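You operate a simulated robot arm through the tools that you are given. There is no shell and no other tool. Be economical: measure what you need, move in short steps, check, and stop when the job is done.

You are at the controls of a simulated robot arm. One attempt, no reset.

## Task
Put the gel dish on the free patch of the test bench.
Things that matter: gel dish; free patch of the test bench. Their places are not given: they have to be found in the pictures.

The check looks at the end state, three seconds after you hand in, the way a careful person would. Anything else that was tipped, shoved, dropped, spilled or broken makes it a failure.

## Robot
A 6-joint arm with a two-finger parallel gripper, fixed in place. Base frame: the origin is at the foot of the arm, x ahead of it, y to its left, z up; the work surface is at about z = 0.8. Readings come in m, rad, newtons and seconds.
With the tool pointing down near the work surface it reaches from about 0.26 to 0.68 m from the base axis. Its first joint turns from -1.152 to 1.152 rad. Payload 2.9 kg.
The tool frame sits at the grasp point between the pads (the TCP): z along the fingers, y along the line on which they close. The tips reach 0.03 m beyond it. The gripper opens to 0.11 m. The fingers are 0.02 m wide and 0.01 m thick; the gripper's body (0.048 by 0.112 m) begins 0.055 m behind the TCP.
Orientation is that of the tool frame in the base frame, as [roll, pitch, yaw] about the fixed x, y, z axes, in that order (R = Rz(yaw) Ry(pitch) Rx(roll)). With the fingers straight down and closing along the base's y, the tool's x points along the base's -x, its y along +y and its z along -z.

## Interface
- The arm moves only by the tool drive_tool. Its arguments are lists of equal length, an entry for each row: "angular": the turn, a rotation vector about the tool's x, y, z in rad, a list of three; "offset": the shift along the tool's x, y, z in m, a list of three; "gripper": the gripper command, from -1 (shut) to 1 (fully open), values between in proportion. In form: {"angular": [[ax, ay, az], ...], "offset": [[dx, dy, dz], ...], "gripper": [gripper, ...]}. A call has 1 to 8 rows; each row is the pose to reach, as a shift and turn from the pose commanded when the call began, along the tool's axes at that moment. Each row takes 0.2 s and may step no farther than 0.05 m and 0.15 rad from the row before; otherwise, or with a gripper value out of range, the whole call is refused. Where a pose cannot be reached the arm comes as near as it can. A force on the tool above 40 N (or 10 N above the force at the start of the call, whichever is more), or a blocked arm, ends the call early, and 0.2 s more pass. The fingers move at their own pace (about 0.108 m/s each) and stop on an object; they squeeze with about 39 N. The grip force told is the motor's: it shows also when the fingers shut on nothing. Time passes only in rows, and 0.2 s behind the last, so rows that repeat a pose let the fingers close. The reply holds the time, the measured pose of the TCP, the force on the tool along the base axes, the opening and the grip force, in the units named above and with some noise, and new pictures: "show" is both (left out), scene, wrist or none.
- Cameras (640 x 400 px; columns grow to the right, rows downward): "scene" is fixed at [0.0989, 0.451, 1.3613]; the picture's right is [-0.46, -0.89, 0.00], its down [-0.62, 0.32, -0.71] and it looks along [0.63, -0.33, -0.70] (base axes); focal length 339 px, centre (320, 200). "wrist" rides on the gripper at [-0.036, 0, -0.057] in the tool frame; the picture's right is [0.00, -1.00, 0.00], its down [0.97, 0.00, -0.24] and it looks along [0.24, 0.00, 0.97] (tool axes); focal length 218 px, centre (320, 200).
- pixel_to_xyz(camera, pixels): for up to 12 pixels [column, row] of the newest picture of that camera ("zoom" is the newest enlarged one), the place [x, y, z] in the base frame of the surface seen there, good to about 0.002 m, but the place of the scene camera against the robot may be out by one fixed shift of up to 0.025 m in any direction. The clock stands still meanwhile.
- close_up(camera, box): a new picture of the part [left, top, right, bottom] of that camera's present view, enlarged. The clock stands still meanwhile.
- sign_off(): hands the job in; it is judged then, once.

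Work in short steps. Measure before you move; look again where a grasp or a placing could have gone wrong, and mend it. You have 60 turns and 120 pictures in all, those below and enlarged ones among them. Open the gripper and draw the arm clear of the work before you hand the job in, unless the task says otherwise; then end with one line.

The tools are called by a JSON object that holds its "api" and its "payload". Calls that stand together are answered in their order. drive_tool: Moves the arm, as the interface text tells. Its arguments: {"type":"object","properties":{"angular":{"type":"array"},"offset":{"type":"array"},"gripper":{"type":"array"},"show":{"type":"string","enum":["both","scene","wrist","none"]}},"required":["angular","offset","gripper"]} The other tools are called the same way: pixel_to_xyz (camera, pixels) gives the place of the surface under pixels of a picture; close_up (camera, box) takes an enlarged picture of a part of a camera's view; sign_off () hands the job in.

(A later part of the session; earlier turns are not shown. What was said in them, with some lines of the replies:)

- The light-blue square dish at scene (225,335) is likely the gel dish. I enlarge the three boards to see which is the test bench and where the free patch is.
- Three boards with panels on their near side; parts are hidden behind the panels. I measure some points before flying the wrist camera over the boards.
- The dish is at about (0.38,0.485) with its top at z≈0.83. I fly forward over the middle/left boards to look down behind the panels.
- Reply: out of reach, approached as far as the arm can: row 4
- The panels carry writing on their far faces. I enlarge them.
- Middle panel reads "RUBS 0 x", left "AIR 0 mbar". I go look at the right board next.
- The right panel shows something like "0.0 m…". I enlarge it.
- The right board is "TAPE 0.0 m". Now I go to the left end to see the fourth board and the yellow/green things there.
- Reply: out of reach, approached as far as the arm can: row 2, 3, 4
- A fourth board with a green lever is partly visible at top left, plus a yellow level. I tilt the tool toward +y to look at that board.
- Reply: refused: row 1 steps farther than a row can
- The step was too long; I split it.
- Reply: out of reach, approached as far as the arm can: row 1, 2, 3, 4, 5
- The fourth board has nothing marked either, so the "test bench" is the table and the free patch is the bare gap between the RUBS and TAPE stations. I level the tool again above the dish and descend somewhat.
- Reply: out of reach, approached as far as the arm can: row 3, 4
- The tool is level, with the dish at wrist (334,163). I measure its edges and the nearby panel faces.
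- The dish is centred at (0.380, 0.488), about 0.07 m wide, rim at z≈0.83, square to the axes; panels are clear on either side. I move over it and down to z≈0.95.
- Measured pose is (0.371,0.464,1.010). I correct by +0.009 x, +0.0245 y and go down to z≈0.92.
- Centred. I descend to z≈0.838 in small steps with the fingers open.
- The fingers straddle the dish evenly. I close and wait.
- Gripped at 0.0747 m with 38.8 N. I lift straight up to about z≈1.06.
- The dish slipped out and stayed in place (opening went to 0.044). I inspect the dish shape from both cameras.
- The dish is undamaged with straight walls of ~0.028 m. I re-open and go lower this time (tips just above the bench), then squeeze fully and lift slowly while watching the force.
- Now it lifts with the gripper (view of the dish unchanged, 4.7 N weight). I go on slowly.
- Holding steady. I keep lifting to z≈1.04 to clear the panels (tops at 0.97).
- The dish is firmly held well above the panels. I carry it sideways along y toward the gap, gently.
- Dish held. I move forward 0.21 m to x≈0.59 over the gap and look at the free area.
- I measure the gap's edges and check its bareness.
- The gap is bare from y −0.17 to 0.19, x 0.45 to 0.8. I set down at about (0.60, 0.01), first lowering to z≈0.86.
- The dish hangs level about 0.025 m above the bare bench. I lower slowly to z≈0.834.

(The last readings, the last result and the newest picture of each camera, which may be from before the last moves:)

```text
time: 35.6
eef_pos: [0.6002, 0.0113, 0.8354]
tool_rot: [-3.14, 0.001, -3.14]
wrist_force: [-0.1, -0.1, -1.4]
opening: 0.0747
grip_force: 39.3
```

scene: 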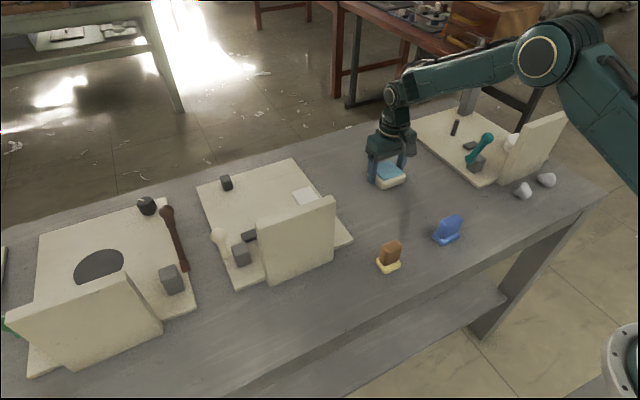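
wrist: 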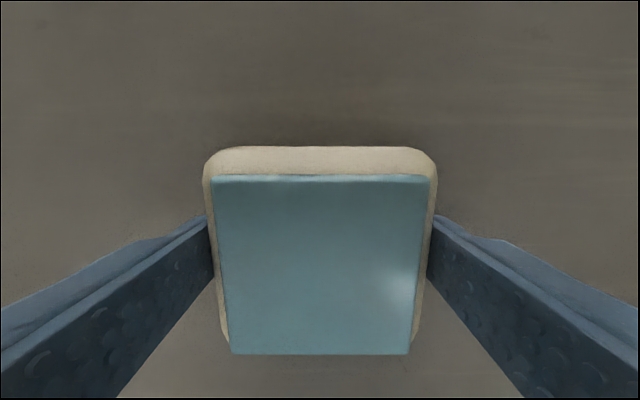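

The weight is off the tool (−1.4 N), so the dish touches the bench. I open, wait, then rise straight up.

{"api": "drive_tool", "payload": {"angular": [[0, 0, 0], [0, 0, 0], [0, 0, 0], [0, 0, 0], [0, 0, 0], [0, 0, 0], [0, 0, 0], [0, 0, 0]], "offset": [[0, 0, 0], [0, 0, 0], [0, 0, 0], [0, 0, -0.02], [0, 0, -0.06], [0, 0, -0.1], [0, 0, -0.14], [0, 0, -0.18]], "gripper": [0.5, 1, 1, 1, 1, 1, 1, 1]}}

{"api": "drive_tool", "payload": {"angular": [[0, 0, 0], [0, 0, 0], [0, 0, 0], [0, 0, 0], [0, 0, 0]], "offset": [[0.04, 0, -0.02], [0.08, 0, -0.04], [0.12, 0, -0.06], [0.16, 0, -0.08], [0.2, 0, -0.1]], "gripper": [1, 1, 1, 1, 1]}}

```text
time: 37.4
eef_pos: [0.6005, 0.0114, 1.0144]
tool_rot: [-3.142, -0.003, -3.141]
wrist_force: [0.5, 0.0, -0.9]
opening: 0.11
grip_force: 0.1
```

scene: 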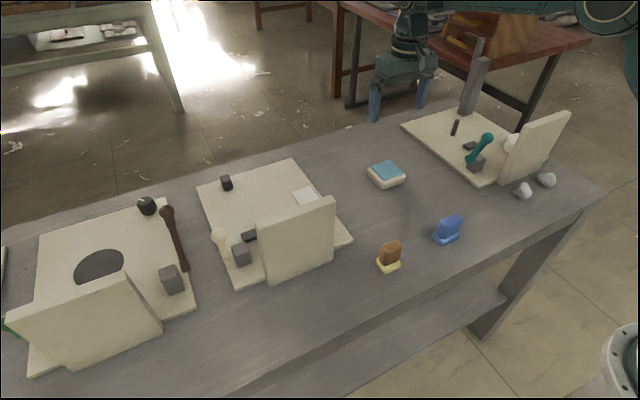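
wrist: 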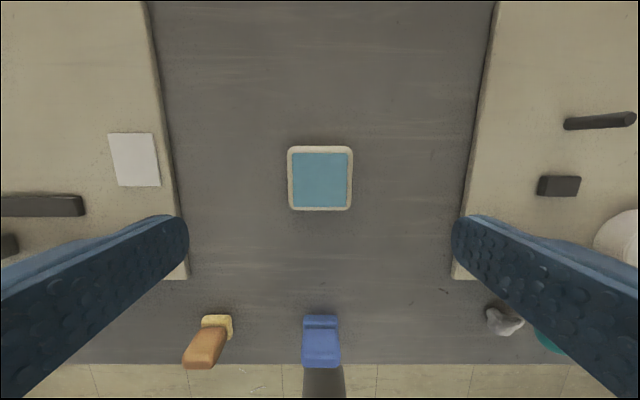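

```text
time: 38.6
eef_pos: [0.3994, 0.01, 1.1141]
tool_rot: [-3.141, 0.001, 3.141]
wrist_force: [-0.6, 1.0, -0.4]
opening: 0.1101
grip_force: 0.1
```

scene: 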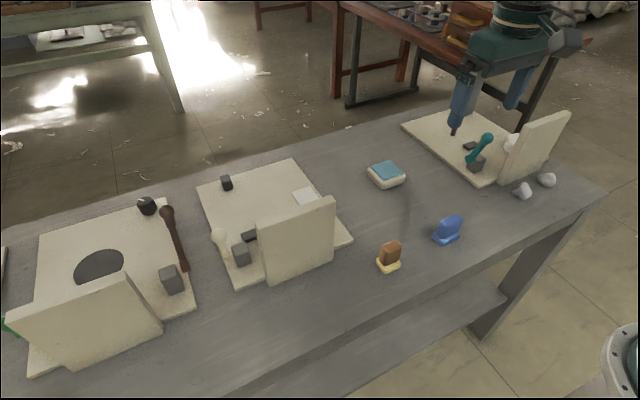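
wrist: 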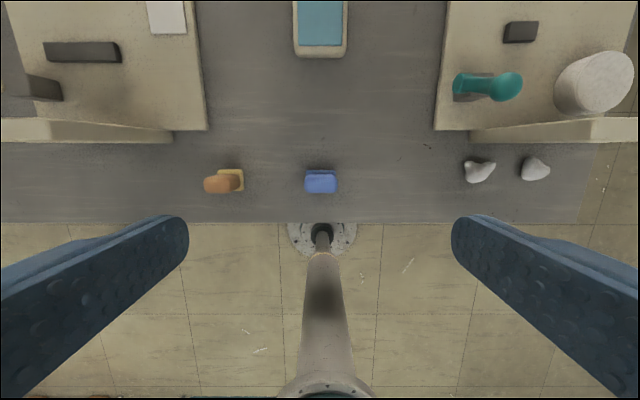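

The dish rests flat on the bare patch at scene (385,174). The other things are where they were, and the arm is clear with the gripper open. I hand in.

{"api": "sign_off", "payload": {}}

```text
The job is handed in.
```

The gel dish is on the bare patch of the bench between the RUBS and TAPE stations. Nothing in the pictures names the test bench, so I took it to be the table itself. The first lift slipped and left the dish in place; the second held, and nothing else was moved.
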